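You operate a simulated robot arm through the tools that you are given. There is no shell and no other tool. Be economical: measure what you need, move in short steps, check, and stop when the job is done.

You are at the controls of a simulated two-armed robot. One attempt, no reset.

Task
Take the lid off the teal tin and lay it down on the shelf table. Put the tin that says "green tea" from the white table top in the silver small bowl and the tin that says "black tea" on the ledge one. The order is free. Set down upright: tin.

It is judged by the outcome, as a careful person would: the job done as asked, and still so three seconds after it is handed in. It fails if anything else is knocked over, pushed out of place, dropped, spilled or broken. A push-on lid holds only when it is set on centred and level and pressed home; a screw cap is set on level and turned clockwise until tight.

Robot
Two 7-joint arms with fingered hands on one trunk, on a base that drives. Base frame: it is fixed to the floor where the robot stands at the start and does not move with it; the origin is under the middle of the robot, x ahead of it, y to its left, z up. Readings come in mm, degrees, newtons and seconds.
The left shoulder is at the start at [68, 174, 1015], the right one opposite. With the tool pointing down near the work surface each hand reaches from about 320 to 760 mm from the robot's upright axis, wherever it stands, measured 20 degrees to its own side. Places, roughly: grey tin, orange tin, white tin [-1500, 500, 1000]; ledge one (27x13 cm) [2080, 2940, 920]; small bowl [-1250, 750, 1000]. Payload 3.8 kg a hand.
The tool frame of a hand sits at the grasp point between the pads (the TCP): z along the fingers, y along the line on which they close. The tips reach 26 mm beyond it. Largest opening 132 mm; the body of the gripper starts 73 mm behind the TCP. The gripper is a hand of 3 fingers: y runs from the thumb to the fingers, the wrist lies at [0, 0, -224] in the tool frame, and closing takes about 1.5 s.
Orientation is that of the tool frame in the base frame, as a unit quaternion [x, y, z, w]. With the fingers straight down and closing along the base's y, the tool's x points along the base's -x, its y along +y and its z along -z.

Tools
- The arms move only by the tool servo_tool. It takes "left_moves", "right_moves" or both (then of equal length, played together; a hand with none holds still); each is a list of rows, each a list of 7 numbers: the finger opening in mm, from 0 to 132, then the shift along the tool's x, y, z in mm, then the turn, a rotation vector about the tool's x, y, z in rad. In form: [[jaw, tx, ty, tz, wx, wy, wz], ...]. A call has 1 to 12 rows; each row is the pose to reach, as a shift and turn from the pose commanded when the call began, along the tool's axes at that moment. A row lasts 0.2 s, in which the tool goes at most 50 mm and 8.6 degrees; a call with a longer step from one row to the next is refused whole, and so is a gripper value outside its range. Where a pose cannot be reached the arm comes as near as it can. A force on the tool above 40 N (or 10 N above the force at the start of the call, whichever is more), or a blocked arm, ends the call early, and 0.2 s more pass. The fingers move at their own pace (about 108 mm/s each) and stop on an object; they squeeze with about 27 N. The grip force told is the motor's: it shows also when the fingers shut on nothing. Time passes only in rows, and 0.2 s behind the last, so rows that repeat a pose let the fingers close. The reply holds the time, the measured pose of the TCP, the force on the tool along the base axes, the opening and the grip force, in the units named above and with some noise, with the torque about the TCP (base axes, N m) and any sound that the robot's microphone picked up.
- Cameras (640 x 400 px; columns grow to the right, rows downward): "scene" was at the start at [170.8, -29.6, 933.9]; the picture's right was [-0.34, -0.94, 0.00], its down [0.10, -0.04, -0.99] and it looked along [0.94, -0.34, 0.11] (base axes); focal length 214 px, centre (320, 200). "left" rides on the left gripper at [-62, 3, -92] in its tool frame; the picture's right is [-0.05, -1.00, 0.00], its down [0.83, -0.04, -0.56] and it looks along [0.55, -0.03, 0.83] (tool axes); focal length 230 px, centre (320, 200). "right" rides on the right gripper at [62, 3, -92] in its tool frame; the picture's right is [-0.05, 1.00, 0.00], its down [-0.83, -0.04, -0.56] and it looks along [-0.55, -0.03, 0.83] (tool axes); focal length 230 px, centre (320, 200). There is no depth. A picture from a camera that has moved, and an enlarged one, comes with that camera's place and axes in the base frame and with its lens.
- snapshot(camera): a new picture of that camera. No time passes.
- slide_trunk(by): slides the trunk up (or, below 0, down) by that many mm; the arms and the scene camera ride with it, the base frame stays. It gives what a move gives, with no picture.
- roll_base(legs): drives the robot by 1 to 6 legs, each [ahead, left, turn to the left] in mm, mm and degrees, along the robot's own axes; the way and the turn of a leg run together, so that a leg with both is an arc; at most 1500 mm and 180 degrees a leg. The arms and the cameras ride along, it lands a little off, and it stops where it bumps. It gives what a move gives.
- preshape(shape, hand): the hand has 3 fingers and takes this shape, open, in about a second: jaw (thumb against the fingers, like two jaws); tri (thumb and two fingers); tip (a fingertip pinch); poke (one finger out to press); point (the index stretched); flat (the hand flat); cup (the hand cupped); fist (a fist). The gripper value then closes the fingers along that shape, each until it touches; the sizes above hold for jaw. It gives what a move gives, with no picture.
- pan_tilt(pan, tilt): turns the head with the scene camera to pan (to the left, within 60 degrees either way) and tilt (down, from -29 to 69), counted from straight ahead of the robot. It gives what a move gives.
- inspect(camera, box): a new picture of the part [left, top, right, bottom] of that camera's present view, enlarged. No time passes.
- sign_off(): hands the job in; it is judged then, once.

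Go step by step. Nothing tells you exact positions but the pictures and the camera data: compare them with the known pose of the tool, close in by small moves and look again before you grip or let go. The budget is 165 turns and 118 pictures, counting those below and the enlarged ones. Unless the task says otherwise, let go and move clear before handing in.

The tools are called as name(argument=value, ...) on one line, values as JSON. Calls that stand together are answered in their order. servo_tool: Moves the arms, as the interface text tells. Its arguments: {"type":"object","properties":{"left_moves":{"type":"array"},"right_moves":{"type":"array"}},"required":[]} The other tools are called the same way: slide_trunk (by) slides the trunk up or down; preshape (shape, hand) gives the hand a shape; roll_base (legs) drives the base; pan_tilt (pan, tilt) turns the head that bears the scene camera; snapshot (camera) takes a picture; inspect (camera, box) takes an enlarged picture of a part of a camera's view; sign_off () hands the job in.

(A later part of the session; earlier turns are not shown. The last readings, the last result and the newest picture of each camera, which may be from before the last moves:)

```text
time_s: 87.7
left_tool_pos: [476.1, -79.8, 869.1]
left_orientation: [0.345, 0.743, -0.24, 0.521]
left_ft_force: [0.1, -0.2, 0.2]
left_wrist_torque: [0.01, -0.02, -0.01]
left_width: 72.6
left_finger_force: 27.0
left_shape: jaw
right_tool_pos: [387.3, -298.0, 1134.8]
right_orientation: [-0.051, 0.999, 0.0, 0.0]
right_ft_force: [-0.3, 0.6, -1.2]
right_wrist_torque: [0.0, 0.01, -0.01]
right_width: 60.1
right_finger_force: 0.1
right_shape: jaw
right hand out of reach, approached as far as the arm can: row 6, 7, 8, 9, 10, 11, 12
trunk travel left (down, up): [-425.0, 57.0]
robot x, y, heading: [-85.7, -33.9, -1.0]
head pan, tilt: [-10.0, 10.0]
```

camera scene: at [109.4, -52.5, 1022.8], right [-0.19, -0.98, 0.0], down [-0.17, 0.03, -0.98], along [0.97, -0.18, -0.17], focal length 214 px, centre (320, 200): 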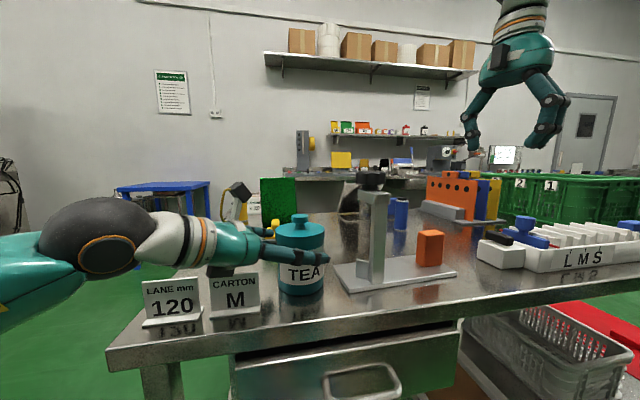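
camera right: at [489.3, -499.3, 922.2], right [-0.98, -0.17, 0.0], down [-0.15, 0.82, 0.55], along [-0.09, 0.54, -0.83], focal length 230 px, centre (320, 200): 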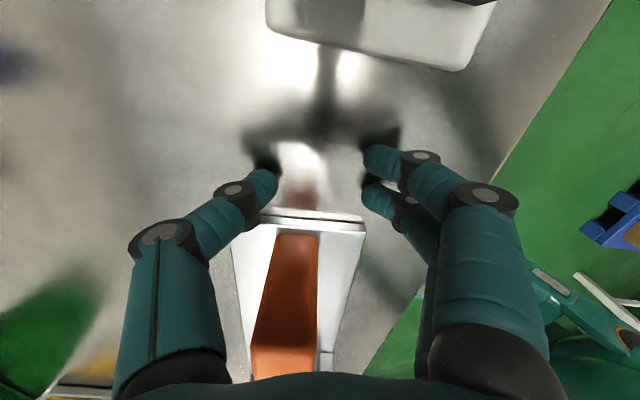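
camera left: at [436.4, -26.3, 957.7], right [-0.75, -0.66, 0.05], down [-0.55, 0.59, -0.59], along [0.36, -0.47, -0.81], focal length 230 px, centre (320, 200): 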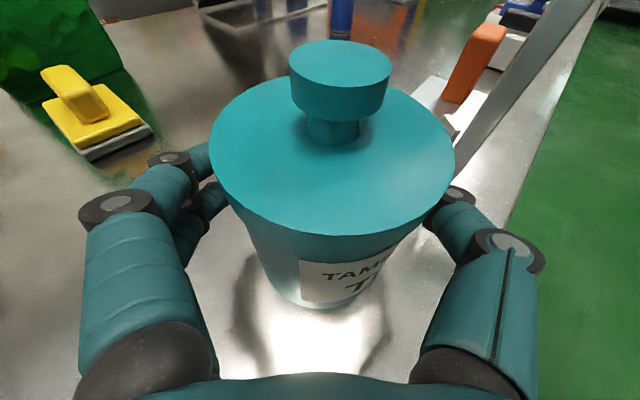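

servo_tool(right_moves=[[60, -18, 34, 20, 0, 0, 0.07], [60, -36, 68, 35, 0, 0, 0.14], [60, -54, 102, 45, 0, 0, 0.21], [60, -72, 136, 50, 0, 0, 0.28], [60, -90, 170, 55, 0, 0, 0.28], [60, -110, 205, 65, 0, 0, 0.28], [60, -110, 205, 75, 0, 0, 0.28], [60, -110, 205, 75, 0, 0, 0.28]])

snapshot(camera="scene")

snapshot(camera="right")

```text
time_s: 89.5
left_tool_pos: [476.0, -80.0, 868.5]
left_orientation: [0.346, 0.742, -0.242, 0.52]
left_ft_force: [-0.3, 0.4, 0.2]
left_wrist_torque: [0.03, 0.01, 0.03]
left_width: 72.6
left_finger_force: 27.3
left_shape: jaw
right_tool_pos: [379.6, -238.5, 1039.3]
right_orientation: [0.088, 0.996, 0.0, 0.001]
right_ft_force: [0.3, -0.1, -0.5]
right_wrist_torque: [0.01, 0.0, -0.03]
right_width: 60.2
right_finger_force: 0.0
right_shape: jaw
right hand out of reach, approached as far as the arm can: row 1, 2, 3, 4, 5, 6, 7, 8
trunk travel left (down, up): [-425.0, 57.0]
robot x, y, heading: [-85.0, -31.8, -1.0]
head pan, tilt: [-10.0, 10.0]
```

```text
59 pictures are left
camera scene: at [109.5, -52.8, 1022.8], right [-0.19, -0.98, 0.0], down [-0.17, 0.03, -0.98], along [0.97, -0.18, -0.17], focal length 214 px, centre (320, 200)
```

scene: 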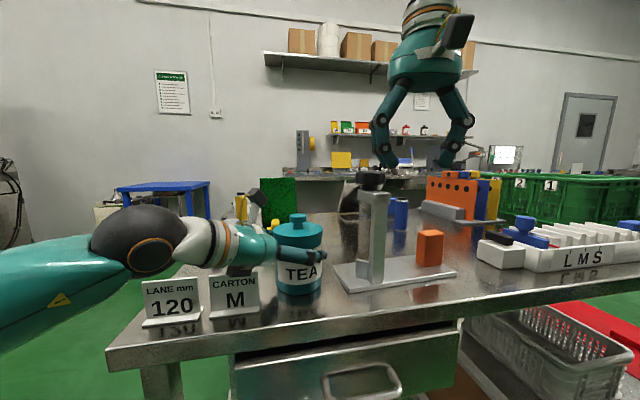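

```text
58 pictures are left
camera right: at [318.3, -225.3, 1133.1], right [0.23, 0.97, 0.0], down [0.81, -0.19, 0.56], along [0.54, -0.13, -0.83], focal length 230 px, centre (320, 200)
```

right: 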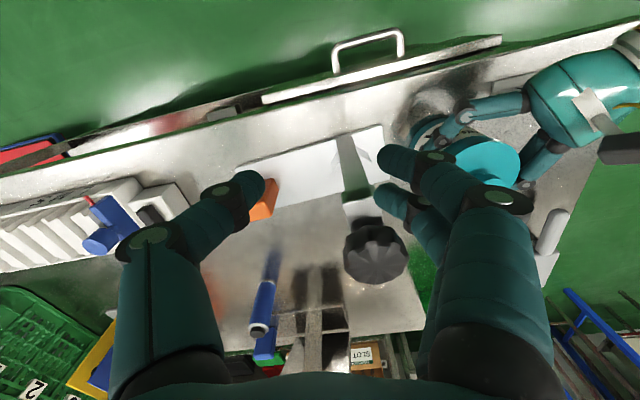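

The right arm can't get in over the knob from this stance. I'll instead lift the tin with the left hand, back off into free space where both arms can meet comfortably, and open it there.

servo_tool(right_moves=[[60, 10, -10, -30, 0, 0, 0], [60, 20, -25, -60, 0, 0, 0], [60, 20, -40, -60, 0, 0, 0], [60, 20, -60, -60, 0, 0, 0], [60, 20, -60, -60, 0, 0, 0]], left_moves=[[60, -9.4, 0, -3.4, 0, 0, 0], [60, -28, 0, -10.3, 0, 0, 0], [60, -47, 0, -17.1, 0, 0, 0], [60, -66, 0, -24, 0, 0, 0], [60, -75, 0, -27.4, 0, 0, 0]])

snapshot(camera="scene")

```text
time_s: 90.7
left_tool_pos: [476.3, -78.2, 949.0]
left_orientation: [0.346, 0.742, -0.242, 0.52]
left_ft_force: [-0.5, -0.1, -1.3]
left_wrist_torque: [-0.01, -0.01, -0.02]
left_width: 72.9
left_finger_force: 27.1
left_shape: jaw
right_tool_pos: [347.7, -297.9, 1100.4]
right_orientation: [0.088, 0.996, -0.001, 0.0]
right_ft_force: [0.4, -0.8, -0.4]
right_wrist_torque: [0.01, 0.03, -0.01]
right_width: 60.0
right_finger_force: 0.0
right_shape: jaw
trunk travel left (down, up): [-425.0, 57.0]
robot x, y, heading: [-83.7, -34.5, -0.6]
head pan, tilt: [-10.0, 10.0]
```

```text
57 pictures are left
camera scene: at [109.7, -52.4, 1022.7], right [-0.19, -0.98, 0.0], down [-0.17, 0.03, -0.98], along [0.97, -0.18, -0.17], focal length 214 px, centre (320, 200)
```

scene: 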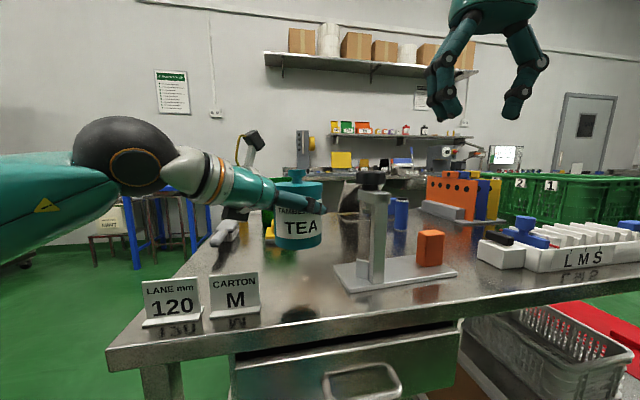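

The tin is level in the left hand. Backing away and lowering the trunk to the original height.

roll_base(legs=[[-350, 0, 0]])

slide_trunk(by=-100)

snapshot(camera="scene")

```text
time_s: 93.0
left_tool_pos: [126.7, -74.3, 949.3]
left_orientation: [0.347, 0.742, -0.242, 0.52]
left_ft_force: [-0.6, -0.2, -1.4]
left_wrist_torque: [0.01, 0.03, -0.02]
left_width: 72.8
left_finger_force: 27.0
left_shape: jaw
right_tool_pos: [-2.2, -295.1, 1101.3]
right_orientation: [0.089, 0.996, 0.0, -0.001]
right_ft_force: [0.3, 0.8, -0.4]
right_wrist_torque: [0.02, -0.01, -0.04]
right_width: 60.3
right_finger_force: 0.1
right_shape: jaw
trunk travel left (down, up): [-425.0, 57.0]
robot x, y, heading: [-436.1, -26.1, -0.7]
head pan, tilt: [-10.0, 10.0]
```

```text
time_s: 94.3
left_tool_pos: [126.2, -75.3, 849.7]
left_orientation: [0.346, 0.743, -0.241, 0.52]
left_ft_force: [0.0, -0.9, -0.1]
left_wrist_torque: [0.0, 0.04, -0.01]
left_width: 72.5
left_finger_force: 26.6
left_shape: jaw
right_tool_pos: [-3.0, -293.6, 1000.6]
right_orientation: [0.087, 0.996, 0.0, 0.001]
right_ft_force: [-1.2, 0.1, -0.5]
right_wrist_torque: [-0.01, 0.01, -0.02]
right_width: 60.2
right_finger_force: 0.1
right_shape: jaw
trunk travel left (down, up): [-325.0, 157.0]
robot x, y, heading: [-438.2, -31.1, -0.8]
head pan, tilt: [-10.0, 10.0]
```

```text
56 pictures are left
camera scene: at [-255.0, -47.6, 908.5], right [-0.19, -0.98, 0.0], down [-0.17, 0.03, -0.98], along [0.97, -0.18, -0.17], focal length 214 px, centre (320, 200)
```

scene: 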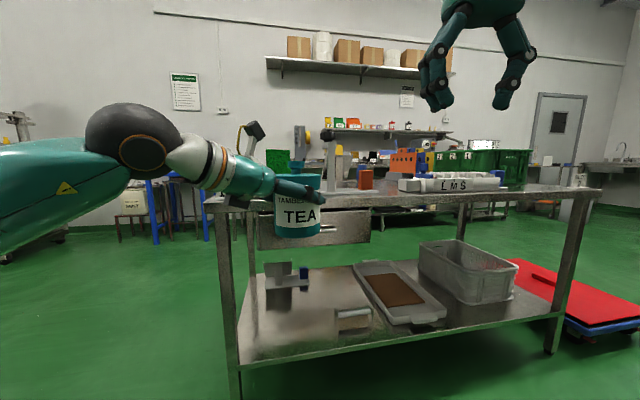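

Clear space now. Bringing the tin nearer toward the right hand's working area.

servo_tool(left_moves=[[60, -8, -30, -7, 0, 0, 0], [60, -16, -60, -15, 0, 0, 0], [60, -24, -90, -22, 0, 0, 0], [60, -32, -120, -30, 0, 0, 0], [60, -40, -148, -37, 0, 0, 0], [60, -40, -148, -37, 0, 0, 0]])

pan_tilt(pan=-10, tilt=10)

snapshot(camera="right")

snapshot(camera="scene")

```text
time_s: 95.7
left_tool_pos: [14.4, -130.3, 895.1]
left_orientation: [0.347, 0.742, -0.243, 0.519]
left_ft_force: [0.2, 0.1, -1.2]
left_wrist_torque: [0.01, 0.04, 0.0]
left_width: 72.6
left_finger_force: 27.1
left_shape: jaw
left hand out of reach, approached as far as the arm can: row 4, 5, 6
right_tool_pos: [-1.9, -294.9, 999.5]
right_orientation: [0.089, 0.996, 0.0, 0.0]
right_ft_force: [-0.5, 0.9, -0.4]
right_wrist_torque: [0.0, 0.01, 0.01]
right_width: 60.3
right_finger_force: 0.0
right_shape: jaw
trunk travel left (down, up): [-325.0, 157.0]
robot x, y, heading: [-436.7, -26.8, -0.7]
head pan, tilt: [-10.0, 10.0]
```

```text
time_s: 96.3
left_tool_pos: [14.3, -131.5, 894.5]
left_orientation: [0.347, 0.743, -0.242, 0.519]
left_ft_force: [0.7, 0.1, -1.7]
left_wrist_torque: [-0.05, 0.0, 0.01]
left_width: 72.5
left_finger_force: 26.9
left_shape: jaw
right_tool_pos: [-3.4, -293.7, 1000.9]
right_orientation: [0.088, 0.996, -0.001, 0.0]
right_ft_force: [-0.4, -0.4, 0.2]
right_wrist_torque: [0.03, 0.01, 0.03]
right_width: 60.2
right_finger_force: 0.0
right_shape: jaw
trunk travel left (down, up): [-325.0, 157.0]
robot x, y, heading: [-433.5, -27.3, -1.3]
head pan, tilt: [-10.0, 10.0]
```

```text
55 pictures are left
camera right: at [-62.9, -279.5, 1094.0], right [0.23, 0.97, 0.0], down [0.81, -0.19, 0.56], along [0.54, -0.13, -0.83], focal length 230 px, centre (320, 200)
```

right: 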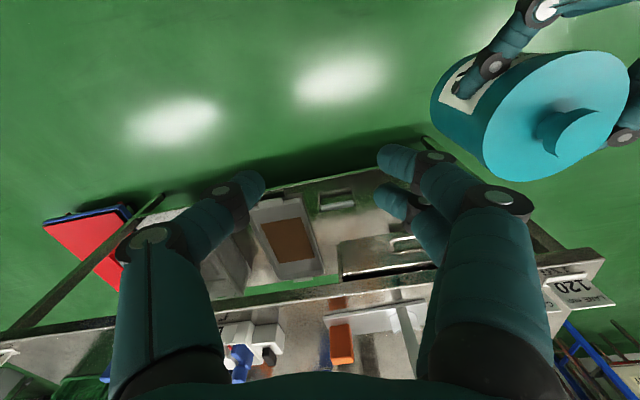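

```text
54 pictures are left
camera scene: at [-254.9, -47.7, 908.5], right [-0.19, -0.98, 0.0], down [-0.17, 0.03, -0.98], along [0.97, -0.18, -0.17], focal length 214 px, centre (320, 200)
```

scene: 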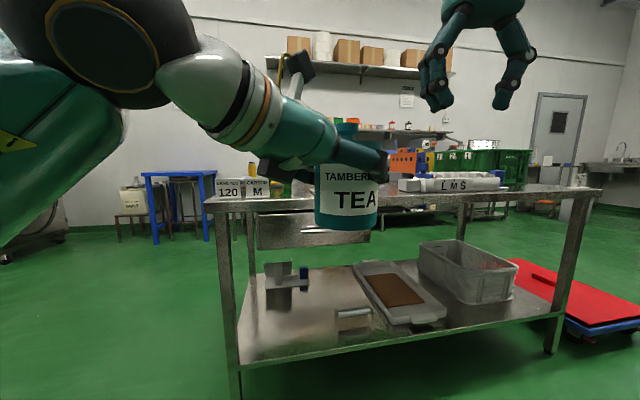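

The knob is at about (17, -136) with head near z 948. Moving the right hand over it.

servo_tool(right_moves=[[60, 2, 35, -8, 0, 0, 0], [60, 4, 70, -8, 0, 0, 0], [60, 6, 105, -8, 0, 0, 0], [60, 8, 135, -8, 0, 0, 0], [60, 9, 159, -8, 0, 0, 0], [60, 9, 159, -8, 0, 0, 0]])

snapshot(camera="right")

snapshot(camera="scene")

```text
time_s: 97.7
left_tool_pos: [15.8, -131.2, 895.4]
left_orientation: [0.347, 0.742, -0.243, 0.519]
left_ft_force: [-0.1, 0.4, -0.6]
left_wrist_torque: [-0.01, -0.03, 0.05]
left_width: 72.4
left_finger_force: 27.6
left_shape: jaw
right_tool_pos: [9.3, -190.0, 1007.7]
right_orientation: [0.089, 0.996, 0.0, 0.0]
right_ft_force: [0.2, -0.5, 0.0]
right_wrist_torque: [0.0, -0.02, 0.01]
right_width: 60.1
right_finger_force: 0.0
right_shape: jaw
right hand out of reach, approached as far as the arm can: row 4, 5, 6
trunk travel left (down, up): [-325.0, 157.0]
robot x, y, heading: [-432.3, -26.6, -0.7]
head pan, tilt: [-10.0, 10.0]
```

```text
53 pictures are left
camera right: at [-50.3, -174.2, 1102.5], right [0.23, 0.97, 0.0], down [0.81, -0.19, 0.56], along [0.54, -0.13, -0.83], focal length 230 px, centre (320, 200)
```

right: 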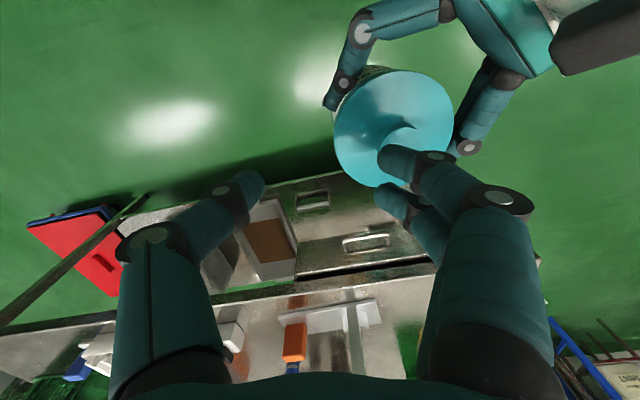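

```text
52 pictures are left
camera scene: at [-255.0, -47.7, 908.5], right [-0.19, -0.98, 0.0], down [-0.17, 0.03, -0.98], along [0.97, -0.18, -0.17], focal length 214 px, centre (320, 200)
```

scene: 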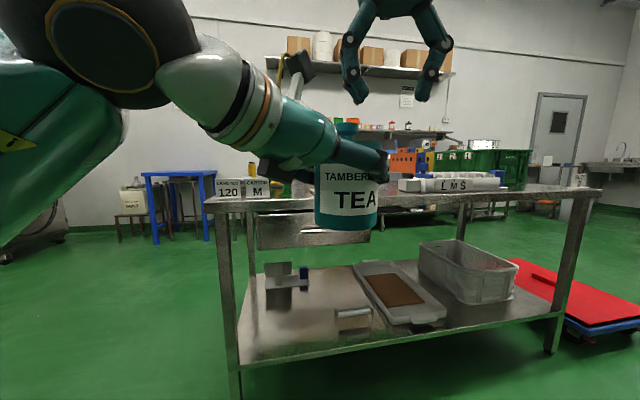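

The right arm hits its inner limit 50 mm short. I'll try a more inward-turned wrist for the right hand.

servo_tool(right_moves=[[60, 0, 0, 0, 0, 0, -0.14], [60, 0, 0, 0, 0, 0, -0.28], [60, -3, 15, 0, 0, 0, -0.42], [60, -5, 35, 0, 0, 0, -0.5], [60, -8, 54, 0, 0, 0, -0.5], [60, -8, 54, 0, 0, 0, -0.5]])

```text
time_s: 99.1
left_tool_pos: [13.8, -130.7, 895.8]
left_orientation: [0.347, 0.743, -0.242, 0.519]
left_ft_force: [0.3, 0.4, -2.3]
left_wrist_torque: [-0.01, 0.0, 0.01]
left_width: 72.4
left_finger_force: 27.1
left_shape: jaw
right_tool_pos: [31.0, -206.5, 1020.4]
right_orientation: [-0.16, 0.987, 0.0, -0.001]
right_ft_force: [0.3, 0.1, 0.1]
right_wrist_torque: [0.02, 0.0, -0.03]
right_width: 60.2
right_finger_force: 0.0
right_shape: jaw
right hand out of reach, approached as far as the arm can: row 3, 4, 5, 6
trunk travel left (down, up): [-325.0, 157.0]
robot x, y, heading: [-436.7, -25.7, -0.9]
head pan, tilt: [-10.0, 10.0]
```

Turning it inward made it worse, so I'll restore that yaw, raise the right hand, and have the left hand reach further along its own pointing direction to bring the tin to the right hand.

servo_tool(right_moves=[[60, 0, 0, -25, 0, 0, 0.14], [60, 0, 0, -50, 0, 0, 0.28], [60, 0, -10, -60, 0, 0, 0.42], [60, 0, -20, -60, 0, 0, 0.5], [60, 0, -20, -60, 0, 0, 0.5], [60, 0, -20, -60, 0, 0, 0.5], [60, 0, -20, -60, 0, 0, 0.5]], left_moves=[[60, 0, 0, 0, 0, 0, 0], [60, 0, 0, 0, 0, 0, 0], [60, 0, 0, 0, 0, 0, 0], [60, -8, 0, 22, 0, 0, 0], [60, -16, 0, 45, 0, 0, 0], [60, -24, 0, 66, 0, 0, 0], [60, -29, 0, 80, 0, 0, 0]])

snapshot(camera="right")

```text
time_s: 100.7
left_tool_pos: [69.1, -198.4, 894.1]
left_orientation: [0.346, 0.742, -0.242, 0.52]
left_ft_force: [0.3, 0.9, -1.4]
left_wrist_torque: [0.02, -0.01, -0.01]
left_width: 72.3
left_finger_force: 27.0
left_shape: jaw
right_tool_pos: [33.2, -231.9, 1079.0]
right_orientation: [0.088, 0.996, 0.0, 0.0]
right_ft_force: [-0.1, 0.3, -0.1]
right_wrist_torque: [0.02, 0.0, 0.0]
right_width: 60.0
right_finger_force: 0.2
right_shape: jaw
right hand out of reach, approached as far as the arm can: row 1, 2, 3, 4, 5, 6, 7
trunk travel left (down, up): [-325.0, 157.0]
robot x, y, heading: [-434.7, -28.8, -0.7]
head pan, tilt: [-10.0, 10.0]
```

```text
51 pictures are left
camera right: at [-26.5, -216.9, 1172.7], right [0.23, 0.97, 0.0], down [0.81, -0.19, 0.56], along [0.54, -0.13, -0.83], focal length 230 px, centre (320, 200)
```

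right: 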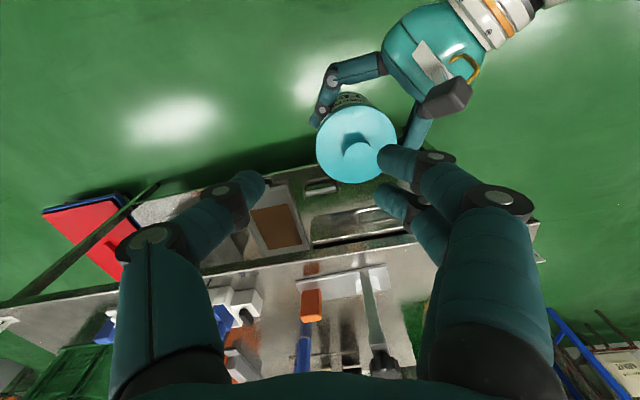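

Now knob is at (75, -199). Moving the right hand over it.

servo_tool(right_moves=[[60, -9, 10, 10, 0, 0, 0], [60, -18, 20, 25, 0, 0, 0], [60, -27, 30, 45, 0, 0, 0], [60, -36, 39, 65, 0, 0, 0], [60, -36, 39, 65, 0, 0, 0]])

```text
time_s: 101.9
left_tool_pos: [67.7, -197.1, 894.5]
left_orientation: [0.347, 0.743, -0.243, 0.519]
left_ft_force: [0.4, 0.4, -1.3]
left_wrist_torque: [0.01, 0.02, 0.03]
left_width: 72.5
left_finger_force: 26.6
left_shape: jaw
right_tool_pos: [50.1, -228.3, 1034.3]
right_orientation: [0.089, 0.996, 0.0, 0.0]
right_ft_force: [0.5, 0.3, 0.3]
right_wrist_torque: [-0.04, -0.04, -0.02]
right_width: 60.0
right_finger_force: 0.0
right_shape: jaw
right hand out of reach, approached as far as the arm can: row 1, 2, 3, 4, 5
trunk travel left (down, up): [-325.0, 157.0]
robot x, y, heading: [-432.9, -27.1, -1.1]
head pan, tilt: [-10.0, 10.0]
```

servo_tool(left_moves=[[60, -1, -13, 2.4, 0.1, 0, 0.036], [60, -2, -26, 4.8, 0.2, 0, 0.072], [60, -3, -39, 7, 0.3, 0, 0.108], [60, -4, -52, 9.5, 0.4, 0, 0.144], [60, -4.3, -63, 11.8, 0.492, 0, 0.179], [60, -4.3, -63, 11.8, 0.492, 0, 0.179]])

snapshot(camera="right")

```text
time_s: 103.3
left_tool_pos: [29.4, -247.3, 894.4]
left_orientation: [0.527, 0.627, -0.369, 0.439]
left_ft_force: [-0.6, -0.1, -1.5]
left_wrist_torque: [-0.02, 0.03, 0.0]
left_width: 72.3
left_finger_force: 26.8
left_shape: jaw
right_tool_pos: [50.9, -228.4, 1035.2]
right_orientation: [0.089, 0.996, 0.0, 0.0]
right_ft_force: [-0.9, -0.7, -0.4]
right_wrist_torque: [0.03, 0.02, 0.01]
right_width: 60.1
right_finger_force: 0.0
right_shape: jaw
trunk travel left (down, up): [-325.0, 157.0]
robot x, y, heading: [-435.1, -30.9, -1.2]
head pan, tilt: [-10.0, 10.0]
```

```text
50 pictures are left
camera right: at [-9.9, -213.2, 1128.4], right [0.23, 0.97, 0.0], down [0.81, -0.19, 0.56], along [0.54, -0.13, -0.83], focal length 230 px, centre (320, 200)
```

right: 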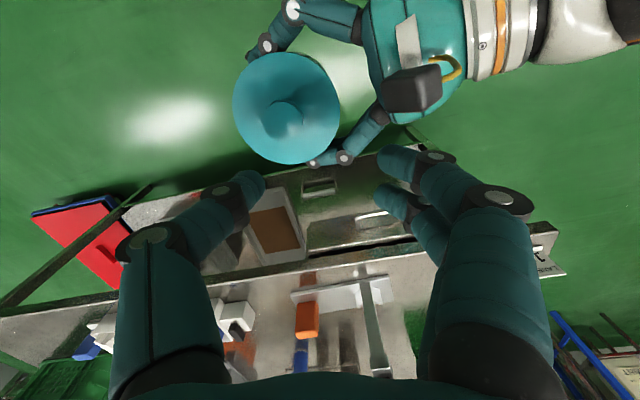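

Tin is within reach now (knob ≈ (29, -250)). I'll yaw the right hand so its fingers avoid the left wrist camera, and move above the knob.

servo_tool(right_moves=[[55, 4, -6, 0, 0, 0, 0.14], [55, 9, -13, 0, 0, 0, 0.28], [55, 14, -20, 0, 0, 0, 0.42], [55, 18, -25, 10, 0, 0, 0.52], [55, 18, -25, 25, 0, 0, 0.52], [55, 18, -25, 25, 0, 0, 0.52]])

snapshot(camera="right")

pan_tilt(pan=-30, tilt=0)

snapshot(camera="scene")

```text
time_s: 104.7
left_tool_pos: [29.2, -247.5, 894.0]
left_orientation: [0.527, 0.627, -0.369, 0.439]
left_ft_force: [0.4, -1.0, -1.3]
left_wrist_torque: [0.0, 0.03, 0.0]
left_width: 72.3
left_finger_force: 26.9
left_shape: jaw
right_tool_pos: [28.2, -249.7, 1010.7]
right_orientation: [0.341, 0.94, 0.0, 0.001]
right_ft_force: [-0.2, 0.3, 0.0]
right_wrist_torque: [0.0, 0.03, 0.01]
right_width: 55.5
right_finger_force: 0.1
right_shape: jaw
trunk travel left (down, up): [-325.0, 157.0]
robot x, y, heading: [-435.5, -29.2, -0.9]
head pan, tilt: [-10.0, 10.0]
```

```text
49 pictures are left
camera right: at [-17.6, -207.4, 1103.0], right [0.68, 0.73, 0.0], down [0.61, -0.57, 0.56], along [0.41, -0.38, -0.83], focal length 230 px, centre (320, 200)
```

right: 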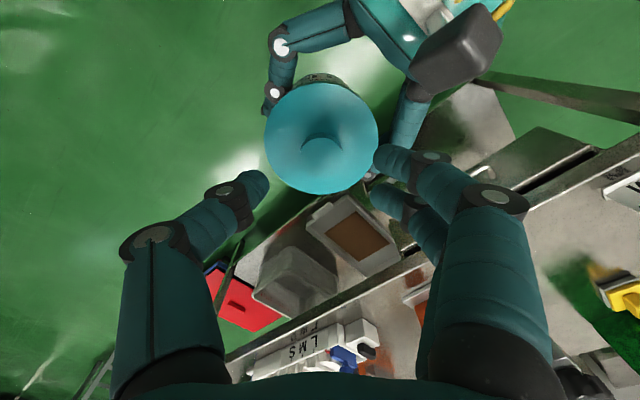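

```text
time_s: 105.5
left_tool_pos: [29.0, -247.7, 893.3]
left_orientation: [0.527, 0.628, -0.368, 0.439]
left_ft_force: [0.2, -0.2, -1.3]
left_wrist_torque: [0.0, -0.01, 0.01]
left_width: 72.2
left_finger_force: 26.9
left_shape: jaw
right_tool_pos: [26.8, -250.0, 1010.0]
right_orientation: [0.341, 0.94, -0.001, 0.0]
right_ft_force: [-0.6, -0.1, 0.2]
right_wrist_torque: [-0.01, 0.03, -0.04]
right_width: 55.6
right_finger_force: 0.1
right_shape: jaw
trunk travel left (down, up): [-325.0, 157.0]
robot x, y, heading: [-436.7, -29.6, -0.8]
head pan, tilt: [-30.0, 0.0]
```

```text
48 pictures are left
camera scene: at [-268.8, -76.3, 924.5], right [-0.51, -0.86, 0.0], down [0.0, 0.0, -1.0], along [0.86, -0.51, 0.0], focal length 214 px, centre (320, 200)
```

scene: 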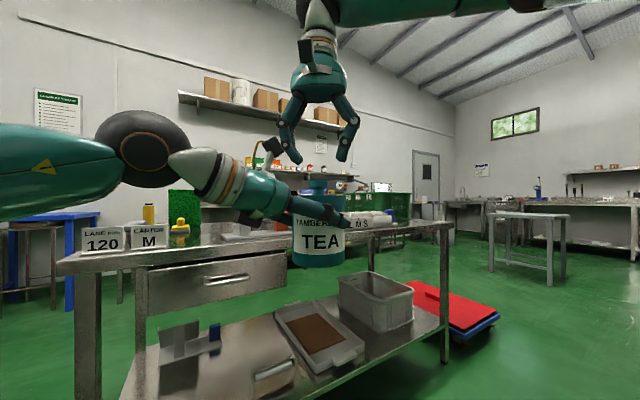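

The knob is centred below the right hand. Descending to the neck height.

servo_tool(right_moves=[[55, 0, 0, 20, 0, 0, 0], [55, 0, 0, 36, 0, 0, 0], [55, 0, 0, 46, 0, 0, 0], [55, 0, 0, 48, 0, 0, 0]])

inspect(camera="scene", box=[230, 120, 390, 220])

```text
time_s: 106.5
left_tool_pos: [28.5, -247.1, 895.0]
left_orientation: [0.527, 0.627, -0.369, 0.439]
left_ft_force: [-0.6, 0.1, -1.1]
left_wrist_torque: [-0.03, 0.01, -0.01]
left_width: 72.4
left_finger_force: 27.0
left_shape: jaw
right_tool_pos: [28.5, -248.4, 961.6]
right_orientation: [0.342, 0.94, 0.0, 0.0]
right_ft_force: [-0.3, 0.9, -0.7]
right_wrist_torque: [-0.01, 0.01, -0.02]
right_width: 55.8
right_finger_force: 0.0
right_shape: jaw
trunk travel left (down, up): [-325.0, 157.0]
robot x, y, heading: [-435.0, -28.9, -0.9]
head pan, tilt: [-30.0, 0.0]
```

```text
4.00 times, centred on (310, 170) of scene
camera zoom: at [-268.9, -76.3, 924.5], right [-0.51, -0.86, 0.0], down [0.0, 0.0, -1.0], along [0.86, -0.51, 0.0], focal length 858 px, centre (360, 320)
```

zoom: 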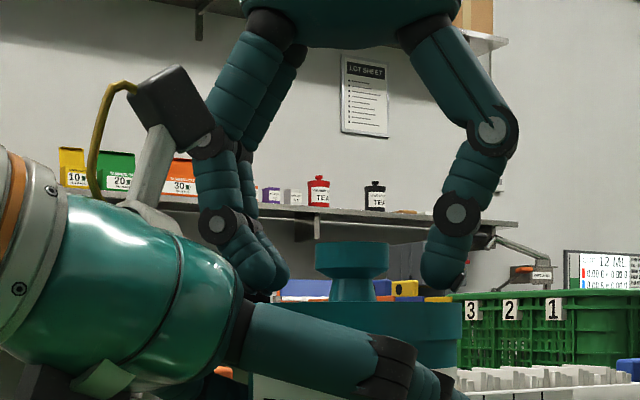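

Fingers straddle the knob at the right height. Closing, then pulling up gently while the left holds.

servo_tool(right_moves=[[30, 0, 0, 0, 0, 0, 0], [5, 0, 0, 0, 0, 0, 0], [0, 0, 0, 0, 0, 0, 0], [0, 0, 0, 0, 0, 0, 0], [0, 0, 0, 0, 0, 0, 0], [0, 0, 0, 0, 0, 0, 0], [0, 0, 0, -3, 0, 0, 0], [0, 0, 0, -6, 0, 0, 0], [0, 0, 0, -10, 0, 0, 0]])

inspect(camera="scene", box=[230, 120, 390, 220])

```text
time_s: 108.5
left_tool_pos: [29.5, -245.9, 893.0]
left_orientation: [0.526, 0.627, -0.369, 0.44]
left_ft_force: [-0.6, -0.7, -1.4]
left_wrist_torque: [0.0, -0.03, 0.01]
left_width: 72.6
left_finger_force: 27.0
left_shape: jaw
right_tool_pos: [28.4, -250.4, 972.6]
right_orientation: [0.341, 0.94, 0.0, 0.0]
right_ft_force: [-0.7, 0.0, 0.2]
right_wrist_torque: [-0.01, -0.02, -0.01]
right_width: 19.2
right_finger_force: 26.7
right_shape: jaw
trunk travel left (down, up): [-325.0, 157.0]
robot x, y, heading: [-435.8, -27.4, -0.5]
head pan, tilt: [-30.0, 0.0]
heard: snap
```

```text
4.00 times, centred on (310, 170) of scene
camera zoom: at [-268.9, -76.3, 924.5], right [-0.51, -0.86, 0.0], down [0.0, 0.0, -1.0], along [0.86, -0.51, 0.0], focal length 858 px, centre (360, 320)
```

zoom: 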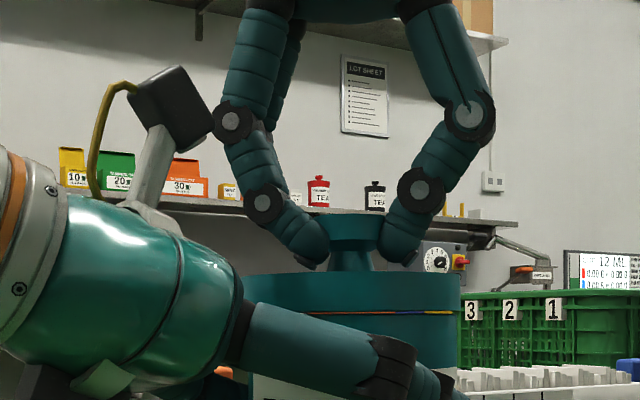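

A snap: the lid is off. Lifting it clear to the right, then swinging the tin (left) back to its carrying pose.

servo_tool(right_moves=[[0, 0, 0, -30, 0, 0, 0], [0, 0, 0, -60, 0, 0, 0], [0, 10, -20, -80, 0, 0, 0], [0, 20, -40, -80, 0, 0, 0], [0, 30, -60, -80, 0, 0, 0], [0, 30, -60, -80, 0, 0, 0], [0, 30, -60, -80, 0, 0, 0], [0, 30, -60, -80, 0, 0, 0], [0, 30, -60, -80, 0, 0, 0]], left_moves=[[60, 0, 0, 0, 0, 0, 0], [60, 0, 0, 0, 0, 0, 0], [60, -0.7, 18, -24, -0.07, 0, -0.026], [60, -1.4, 36, -47, -0.14, 0, -0.051], [60, -2.1, 54, -70, -0.21, 0, -0.077], [60, -2.8, 72, -94, -0.28, 0, -0.102], [60, -3.5, 90, -117, -0.35, 0, -0.128], [60, -4, 108, -140, -0.42, 0, -0.153], [60, -4.5, 125, -163, -0.492, 0, -0.179]])

snapshot(camera="scene")

```text
time_s: 110.5
left_tool_pos: [126.2, -76.5, 953.4]
left_orientation: [0.346, 0.742, -0.243, 0.52]
left_ft_force: [-0.3, 0.1, -1.1]
left_wrist_torque: [0.02, -0.01, -0.02]
left_width: 72.3
left_finger_force: 27.2
left_shape: jaw
right_tool_pos: [-33.3, -275.9, 1050.6]
right_orientation: [0.342, 0.94, 0.0, 0.0]
right_ft_force: [0.3, -0.3, -0.5]
right_wrist_torque: [-0.03, -0.02, 0.02]
right_width: 19.2
right_finger_force: 26.6
right_shape: jaw
trunk travel left (down, up): [-325.0, 157.0]
robot x, y, heading: [-436.8, -23.5, -0.6]
head pan, tilt: [-30.0, 0.0]
```

```text
45 pictures are left
camera scene: at [-268.9, -76.2, 924.5], right [-0.51, -0.86, 0.0], down [0.0, 0.0, -1.0], along [0.86, -0.51, 0.0], focal length 214 px, centre (320, 200)
```

scene: 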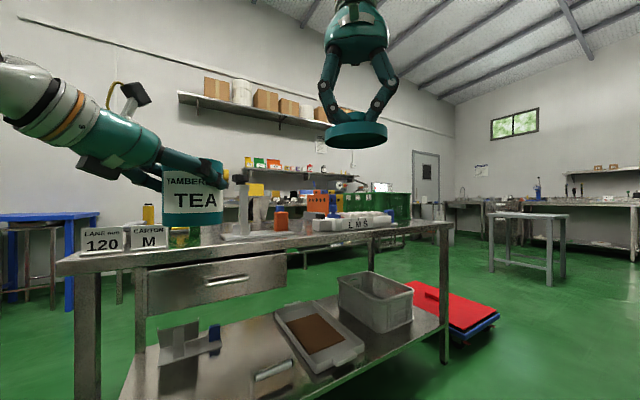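

Both are clear. Driving back 350 mm to put the tin in its place.

roll_base(legs=[[350, 0, 0]])

pan_tilt(pan=-10, tilt=15)

snapshot(camera="scene")

```text
time_s: 112.8
left_tool_pos: [476.1, -84.1, 952.2]
left_orientation: [0.348, 0.741, -0.244, 0.52]
left_ft_force: [0.3, -0.2, -1.1]
left_wrist_torque: [-0.02, -0.01, 0.02]
left_width: 72.4
left_finger_force: 27.0
left_shape: jaw
right_tool_pos: [316.1, -283.1, 1052.2]
right_orientation: [0.343, 0.939, -0.001, -0.001]
right_ft_force: [-0.5, 0.3, 0.0]
right_wrist_torque: [0.04, -0.01, 0.02]
right_width: 19.2
right_finger_force: 27.0
right_shape: jaw
trunk travel left (down, up): [-325.0, 157.0]
robot x, y, heading: [-87.7, -31.3, -1.0]
head pan, tilt: [-30.0, 0.0]
```

```text
time_s: 113.6
left_tool_pos: [474.2, -84.8, 954.1]
left_orientation: [0.349, 0.741, -0.244, 0.519]
left_ft_force: [-0.2, 0.9, -1.2]
left_wrist_torque: [-0.02, 0.02, 0.0]
left_width: 72.1
left_finger_force: 26.7
left_shape: jaw
right_tool_pos: [316.4, -283.7, 1050.7]
right_orientation: [0.344, 0.939, 0.001, 0.001]
right_ft_force: [0.5, -0.2, 0.2]
right_wrist_torque: [0.0, 0.0, -0.02]
right_width: 19.4
right_finger_force: 26.7
right_shape: jaw
trunk travel left (down, up): [-325.0, 157.0]
robot x, y, heading: [-84.0, -34.5, -1.2]
head pan, tilt: [-10.0, 15.0]
```

```text
44 pictures are left
camera scene: at [95.4, -54.6, 900.4], right [-0.19, -0.98, 0.0], down [-0.25, 0.05, -0.97], along [0.95, -0.19, -0.26], focal length 214 px, centre (320, 200)
```

scene: 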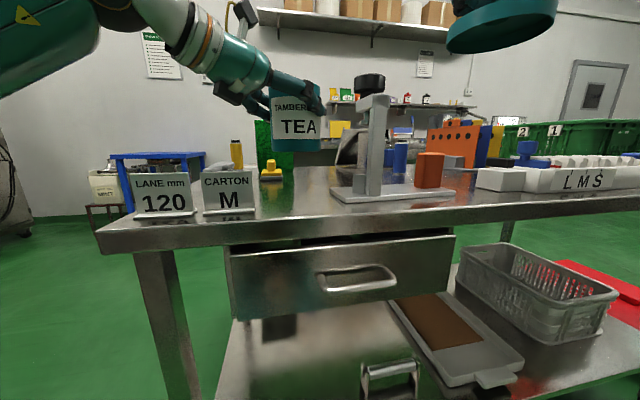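

Lowering the tin straight down to where it stood.

servo_tool(left_moves=[[60, 26, 4.4, 9.7, 0, 0, 0], [60, 48, 4.4, 18, 0, 0, 0], [60, 64, 4.4, 24, 0, 0, 0], [60, 72, 4.4, 27, 0, 0, 0], [60, 76, 4.4, 28.6, 0, 0, 0], [60, 77.7, 4.4, 29.3, 0, 0, 0]])

inspect(camera="scene", box=[190, 110, 430, 260])

```text
time_s: 115.0
left_tool_pos: [479.2, -82.5, 870.6]
left_orientation: [0.349, 0.742, -0.243, 0.519]
left_ft_force: [0.3, 0.1, -0.6]
left_wrist_torque: [-0.04, 0.01, -0.01]
left_width: 72.2
left_finger_force: 27.2
left_shape: jaw
right_tool_pos: [316.2, -284.5, 1051.5]
right_orientation: [0.344, 0.939, 0.0, 0.001]
right_ft_force: [0.2, -0.2, -0.2]
right_wrist_torque: [-0.02, 0.01, 0.02]
right_width: 19.1
right_finger_force: 26.6
right_shape: jaw
trunk travel left (down, up): [-325.0, 157.0]
robot x, y, heading: [-84.4, -32.5, -1.3]
head pan, tilt: [-10.0, 15.0]
```

```text
2.67 times, centred on (310, 185) of scene
camera zoom: at [95.4, -54.5, 900.4], right [-0.19, -0.98, 0.0], down [-0.25, 0.05, -0.97], along [0.95, -0.19, -0.26], focal length 572 px, centre (347, 240)
```

zoom: 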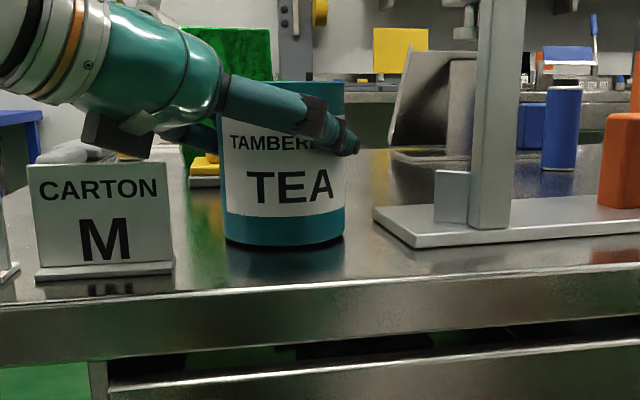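

Almost touching. Lowering by up to 2 mm more, then opening and withdrawing along the fingers.

servo_tool(left_moves=[[60, 1.2, 0, 0.4, 0, 0, 0], [60, 2.2, 0, 0.8, 0, 0, 0], [76, 2.2, 0, 0.8, 0, 0, 0], [90, 2.2, 0, 0.8, 0, 0, 0], [110, 2.2, 0, 0.8, 0, 0, 0], [110, 2.2, 0, 0.8, 0, 0, 0], [110, 0, 0, -15, 0, 0, 0], [110, 0, 0, -40, 0, 0, 0]])

inspect(camera="scene", box=[190, 110, 430, 260])

```text
time_s: 116.8
left_tool_pos: [454.0, -53.2, 886.2]
left_orientation: [0.348, 0.742, -0.243, 0.519]
left_ft_force: [0.0, 0.4, 0.2]
left_wrist_torque: [-0.01, 0.01, 0.0]
left_width: 109.8
left_finger_force: 0.0
left_shape: jaw
right_tool_pos: [316.1, -284.4, 1053.0]
right_orientation: [0.344, 0.939, 0.0, 0.001]
right_ft_force: [0.1, 0.6, -0.9]
right_wrist_torque: [0.0, 0.02, 0.03]
right_width: 19.2
right_finger_force: 26.5
right_shape: jaw
trunk travel left (down, up): [-325.0, 157.0]
robot x, y, heading: [-86.8, -35.4, -1.2]
head pan, tilt: [-10.0, 15.0]
```

```text
2.67 times, centred on (310, 185) of scene
camera zoom: at [95.1, -54.2, 900.4], right [-0.19, -0.98, 0.0], down [-0.25, 0.05, -0.97], along [0.95, -0.19, -0.26], focal length 572 px, centre (347, 240)
```

zoom: 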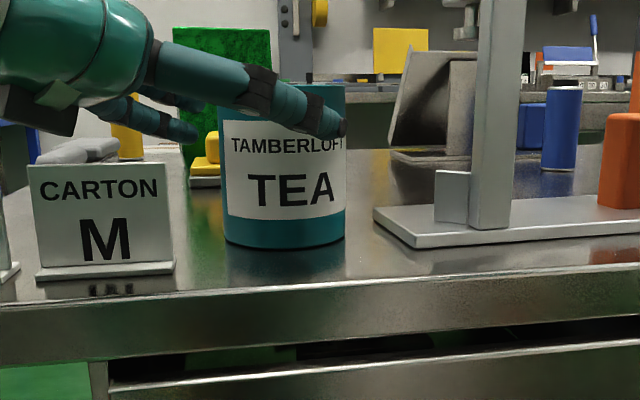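

The tin stands in place. Withdrawing the left hand fully and raising it, then moving the base so the right hand is over the free spot behind the cards.

servo_tool(left_moves=[[110, 0, 0, -40, 0, 0, 0], [110, 0, 0, -80, 0, 0, 0], [110, 0, 0, -115, 0, 0, 0], [110, -35, 0, -130, 0, 0, 0], [110, -75, 0, -140, 0, 0, 0], [110, -115, 0, -150, 0, 0, 0], [110, -130, 0, -150, 0, 0, 0]])

snapshot(camera="right")

```text
time_s: 118.4
left_tool_pos: [392.6, 20.6, 1056.7]
left_orientation: [0.348, 0.742, -0.243, 0.519]
left_ft_force: [0.6, 0.5, 0.3]
left_wrist_torque: [-0.03, -0.01, -0.01]
left_width: 109.8
left_finger_force: 0.1
left_shape: jaw
left hand out of reach, approached as far as the arm can: row 3, 4
right_tool_pos: [315.6, -284.3, 1052.4]
right_orientation: [0.343, 0.939, 0.0, 0.0]
right_ft_force: [0.7, 0.0, -1.5]
right_wrist_torque: [0.0, -0.03, 0.03]
right_width: 19.0
right_finger_force: 27.1
right_shape: jaw
trunk travel left (down, up): [-325.0, 157.0]
robot x, y, heading: [-87.2, -37.0, -1.2]
head pan, tilt: [-10.0, 15.0]
```

```text
41 pictures are left
camera right: at [270.3, -241.1, 1145.3], right [0.68, 0.73, 0.0], down [0.61, -0.57, 0.56], along [0.41, -0.38, -0.83], focal length 230 px, centre (320, 200)
```

right: 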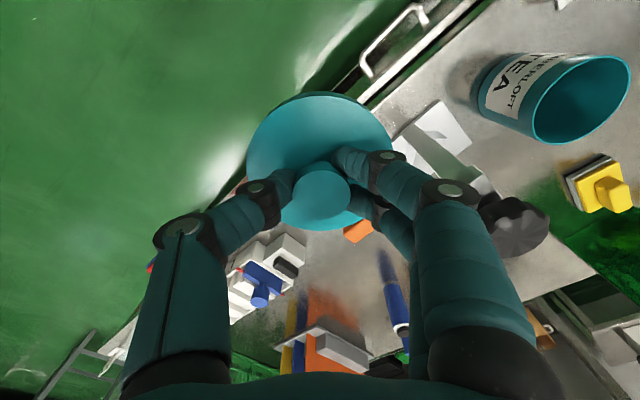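

roll_base(legs=[[0, 225, 1], [70, 0, 0]])

servo_tool(right_moves=[[0, 0, 0, 0, 0, 0, -0.14], [0, 0, 0, 0, 0, 0, -0.28], [0, 0, 0, 0, 0, 0, -0.42], [0, 0, 0, 0, 0, 0, -0.56], [0, 0, 0, 0, 0, 0, -0.7], [0, 0, 0, 0, 0, 0, -0.7]])

snapshot(camera="right")

```text
time_s: 121.7
left_tool_pos: [463.8, 257.3, 1057.8]
left_orientation: [0.343, 0.745, -0.239, 0.52]
left_ft_force: [0.3, -0.6, 0.4]
left_wrist_torque: [-0.02, -0.02, -0.01]
left_width: 109.7
left_finger_force: 0.1
left_shape: jaw
right_tool_pos: [392.4, -50.4, 1052.0]
right_orientation: [0.335, 0.942, -0.001, -0.001]
right_ft_force: [0.6, -0.5, -0.8]
right_wrist_torque: [0.02, 0.02, 0.01]
right_width: 19.1
right_finger_force: 27.1
right_shape: jaw
trunk travel left (down, up): [-325.0, 157.0]
robot x, y, heading: [-15.0, 189.8, -0.3]
head pan, tilt: [-10.0, 15.0]
```

```text
time_s: 123.1
left_tool_pos: [463.8, 256.4, 1058.4]
left_orientation: [0.342, 0.744, -0.239, 0.522]
left_ft_force: [0.1, -0.4, -0.3]
left_wrist_torque: [-0.03, 0.0, 0.01]
left_width: 109.7
left_finger_force: 0.1
left_shape: jaw
right_tool_pos: [391.0, -50.1, 1052.2]
right_orientation: [-0.009, 1.0, -0.001, 0.0]
right_ft_force: [0.2, 0.5, -0.3]
right_wrist_torque: [-0.02, -0.01, -0.01]
right_width: 18.9
right_finger_force: 26.9
right_shape: jaw
trunk travel left (down, up): [-325.0, 157.0]
robot x, y, heading: [-15.6, 192.1, -0.2]
head pan, tilt: [-10.0, 15.0]
```

```text
40 pictures are left
camera right: at [329.0, -46.8, 1145.6], right [0.03, 1.0, 0.0], down [0.83, -0.03, 0.56], along [0.56, -0.02, -0.83], focal length 230 px, centre (320, 200)
```

right: 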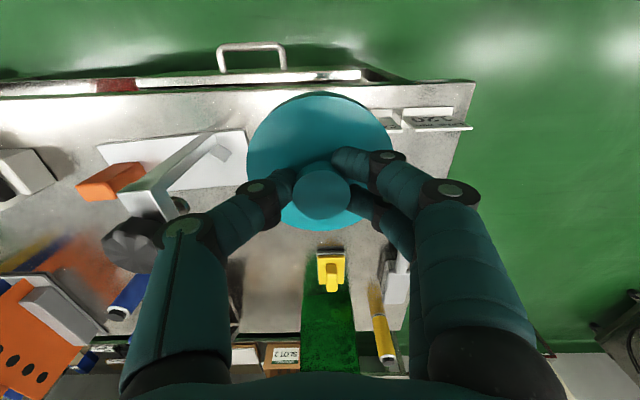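

Clear spot at (520, 45) behind the cards. Moving the lid over it and descending partway.

servo_tool(right_moves=[[0, -30, 22, 0, 0, 0, 0], [0, -60, 45, 0, 0, 0, 0], [0, -92, 68, 0, 0, 0, 0], [0, -120, 88, 20, 0, 0, 0], [0, -131, 93, 60, 0, 0, 0], [0, -131, 93, 105, 0, 0, 0], [0, -131, 93, 150, 0, 0, 0], [0, -131, 93, 150, 0, 0, 0]])

pan_tilt(pan=-15, tilt=15)

snapshot(camera="scene")

```text
time_s: 124.9
left_tool_pos: [461.3, 257.1, 1058.8]
left_orientation: [0.343, 0.744, -0.239, 0.521]
left_ft_force: [0.4, -0.3, 0.0]
left_wrist_torque: [0.01, -0.03, 0.0]
left_width: 110.0
left_finger_force: 0.0
left_shape: jaw
right_tool_pos: [518.4, -24.7, 927.7]
right_orientation: [-0.008, 1.0, 0.0, 0.003]
right_ft_force: [2.3, -0.5, 20.4]
right_wrist_torque: [-0.54, 0.26, 0.06]
right_width: 21.2
right_finger_force: 26.9
right_shape: jaw
right hand out of reach, approached as far as the arm can: row 3, 4, 5, 6, 7, 8
trunk travel left (down, up): [-325.0, 157.0]
robot x, y, heading: [-14.1, 195.1, 0.1]
head pan, tilt: [-10.0, 15.0]
```

```text
time_s: 125.5
left_tool_pos: [461.7, 256.7, 1058.7]
left_orientation: [0.342, 0.744, -0.239, 0.522]
left_ft_force: [-0.6, 0.7, 0.3]
left_wrist_torque: [0.0, 0.04, 0.03]
left_width: 109.7
left_finger_force: 0.1
left_shape: jaw
right_tool_pos: [517.2, -22.6, 926.1]
right_orientation: [-0.008, 1.0, 0.0, 0.002]
right_ft_force: [3.7, -1.4, 22.0]
right_wrist_torque: [-0.57, 0.25, 0.04]
right_width: 20.8
right_finger_force: 27.1
right_shape: jaw
trunk travel left (down, up): [-325.0, 157.0]
robot x, y, heading: [-11.7, 193.5, -0.0]
head pan, tilt: [-15.0, 15.0]
```

```text
39 pictures are left
camera scene: at [164.5, 168.7, 900.6], right [-0.26, -0.97, 0.0], down [-0.25, 0.07, -0.97], along [0.93, -0.25, -0.26], focal length 214 px, centre (320, 200)
```

scene: 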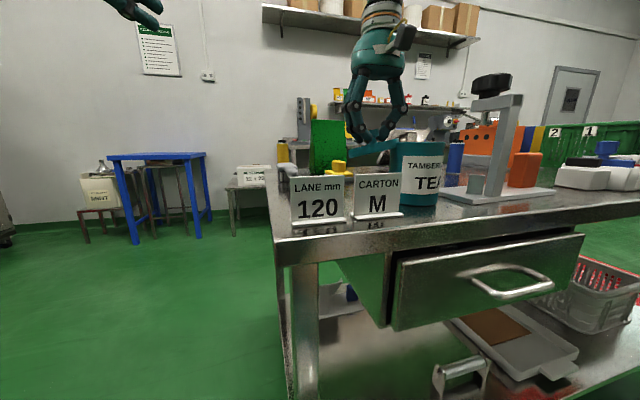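

The arm stopped short and the lid is resting on the tin's rim; lifting straight back up at once.

servo_tool(right_moves=[[0, 0, 0, -30, 0, 0, 0], [0, 0, 0, -60, 0, 0, 0], [0, 0, 0, -95, 0, 0, 0], [0, 0, 0, -130, 0, 0, 0]])

snapshot(camera="scene")

snapshot(camera="right")

```text
time_s: 126.5
left_tool_pos: [461.9, 256.0, 1059.9]
left_orientation: [0.343, 0.744, -0.239, 0.522]
left_ft_force: [-0.3, 0.0, 0.5]
left_wrist_torque: [0.0, -0.03, -0.01]
left_width: 110.1
left_finger_force: 0.1
left_shape: jaw
right_tool_pos: [493.7, -42.9, 1056.2]
right_orientation: [-0.007, 1.0, 0.0, 0.001]
right_ft_force: [-0.8, -0.2, -0.2]
right_wrist_torque: [0.03, -0.04, 0.0]
right_width: 20.0
right_finger_force: 27.0
right_shape: jaw
right hand out of reach, approached as far as the arm can: row 2, 3, 4
trunk travel left (down, up): [-325.0, 157.0]
robot x, y, heading: [-14.8, 193.1, -0.0]
head pan, tilt: [-15.0, 15.0]
```

```text
38 pictures are left
camera scene: at [163.7, 168.4, 900.7], right [-0.26, -0.97, 0.0], down [-0.25, 0.07, -0.97], along [0.93, -0.25, -0.26], focal length 214 px, centre (320, 200)
```

scene: 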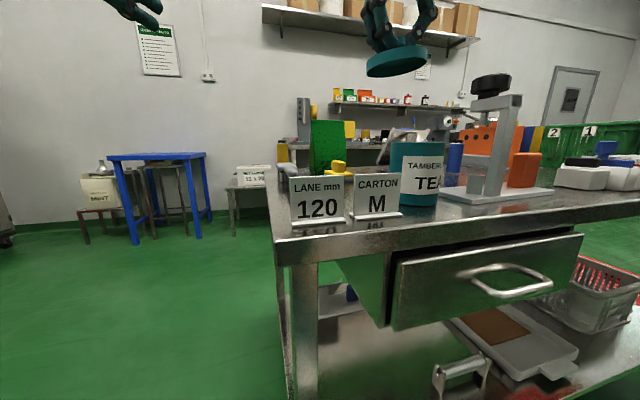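

```text
37 pictures are left
camera right: at [430.8, -39.4, 1149.3], right [0.04, 1.0, 0.0], down [0.83, -0.03, 0.56], along [0.56, -0.02, -0.83], focal length 230 px, centre (320, 200)
```

right: 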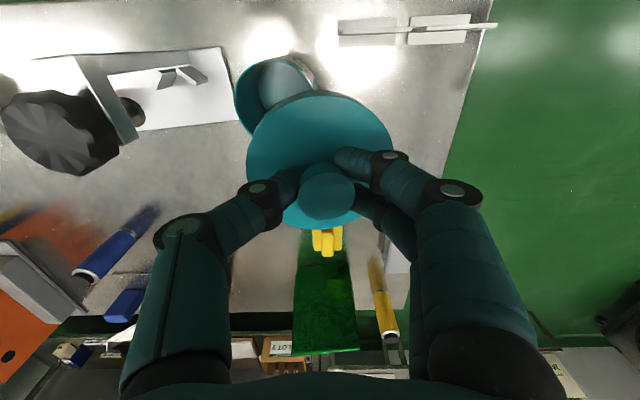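

The tin is fine. Shifting the base 100 mm left so the lid is over the clear spot.

roll_base(legs=[[0, 100, 0]])

snapshot(camera="right")

```text
time_s: 128.1
left_tool_pos: [464.7, 356.1, 1058.3]
left_orientation: [0.343, 0.744, -0.24, 0.521]
left_ft_force: [-1.0, 0.6, 0.4]
left_wrist_torque: [-0.03, 0.0, 0.01]
left_width: 109.7
left_finger_force: 0.1
left_shape: jaw
right_tool_pos: [493.8, 56.8, 1055.3]
right_orientation: [-0.007, 1.0, -0.001, -0.001]
right_ft_force: [0.2, 0.5, -0.2]
right_wrist_torque: [-0.01, -0.03, 0.0]
right_width: 19.9
right_finger_force: 27.5
right_shape: jaw
trunk travel left (down, up): [-325.0, 157.0]
robot x, y, heading: [-7.8, 291.5, -0.0]
head pan, tilt: [-15.0, 15.0]
```

```text
36 pictures are left
camera right: at [432.8, 60.2, 1148.5], right [0.04, 1.0, 0.0], down [0.83, -0.03, 0.56], along [0.56, -0.02, -0.83], focal length 230 px, centre (320, 200)
```

right: 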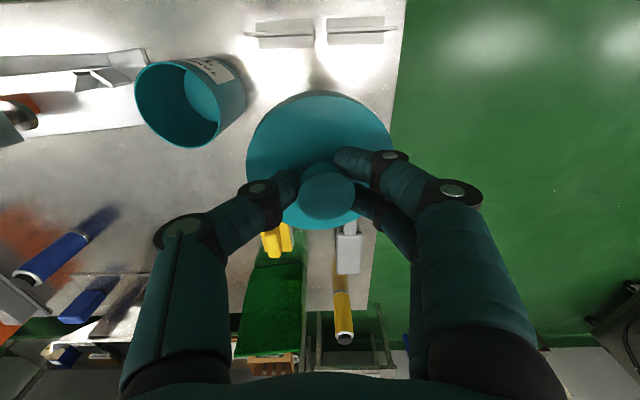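

Good clearance everywhere. Descending near the bench.

servo_tool(right_moves=[[0, -5, 0, 40, 0, 0, 0], [0, -10, 0, 80, 0, 0, 0], [0, -12, 0, 120, 0, 0, 0], [0, -12, 0, 155, 0, 0, 0], [0, -12, 0, 178, 0, 0, 0], [0, -12, 0, 178, 0, 0, 0]])

inspect(camera="scene", box=[320, 100, 520, 225])

```text
time_s: 129.5
left_tool_pos: [463.4, 357.0, 1058.6]
left_orientation: [0.342, 0.744, -0.239, 0.521]
left_ft_force: [0.0, -0.2, -0.4]
left_wrist_torque: [0.01, -0.05, 0.0]
left_width: 109.9
left_finger_force: 0.0
left_shape: jaw
right_tool_pos: [506.1, 57.1, 877.9]
right_orientation: [-0.007, 1.0, 0.0, 0.0]
right_ft_force: [0.4, -0.6, 1.0]
right_wrist_torque: [-0.01, 0.0, 0.03]
right_width: 20.1
right_finger_force: 26.7
right_shape: jaw
trunk travel left (down, up): [-325.0, 157.0]
robot x, y, heading: [-12.6, 296.9, -0.3]
head pan, tilt: [-15.0, 15.0]
```

```text
3.20 times, centred on (420, 162) of scene
camera zoom: at [165.3, 268.0, 900.4], right [-0.26, -0.96, 0.0], down [-0.25, 0.07, -0.97], along [0.93, -0.25, -0.26], focal length 686 px, centre (0, 320)
```

zoom: 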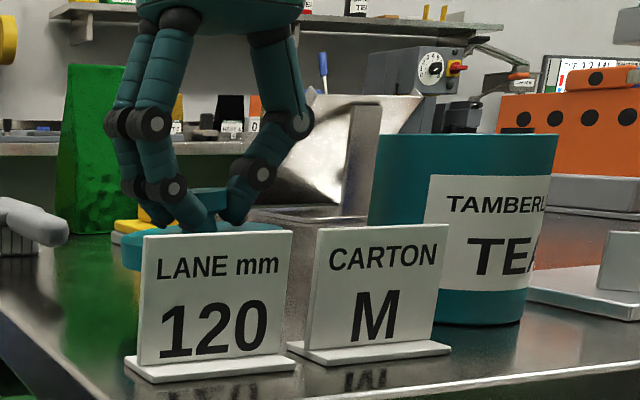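

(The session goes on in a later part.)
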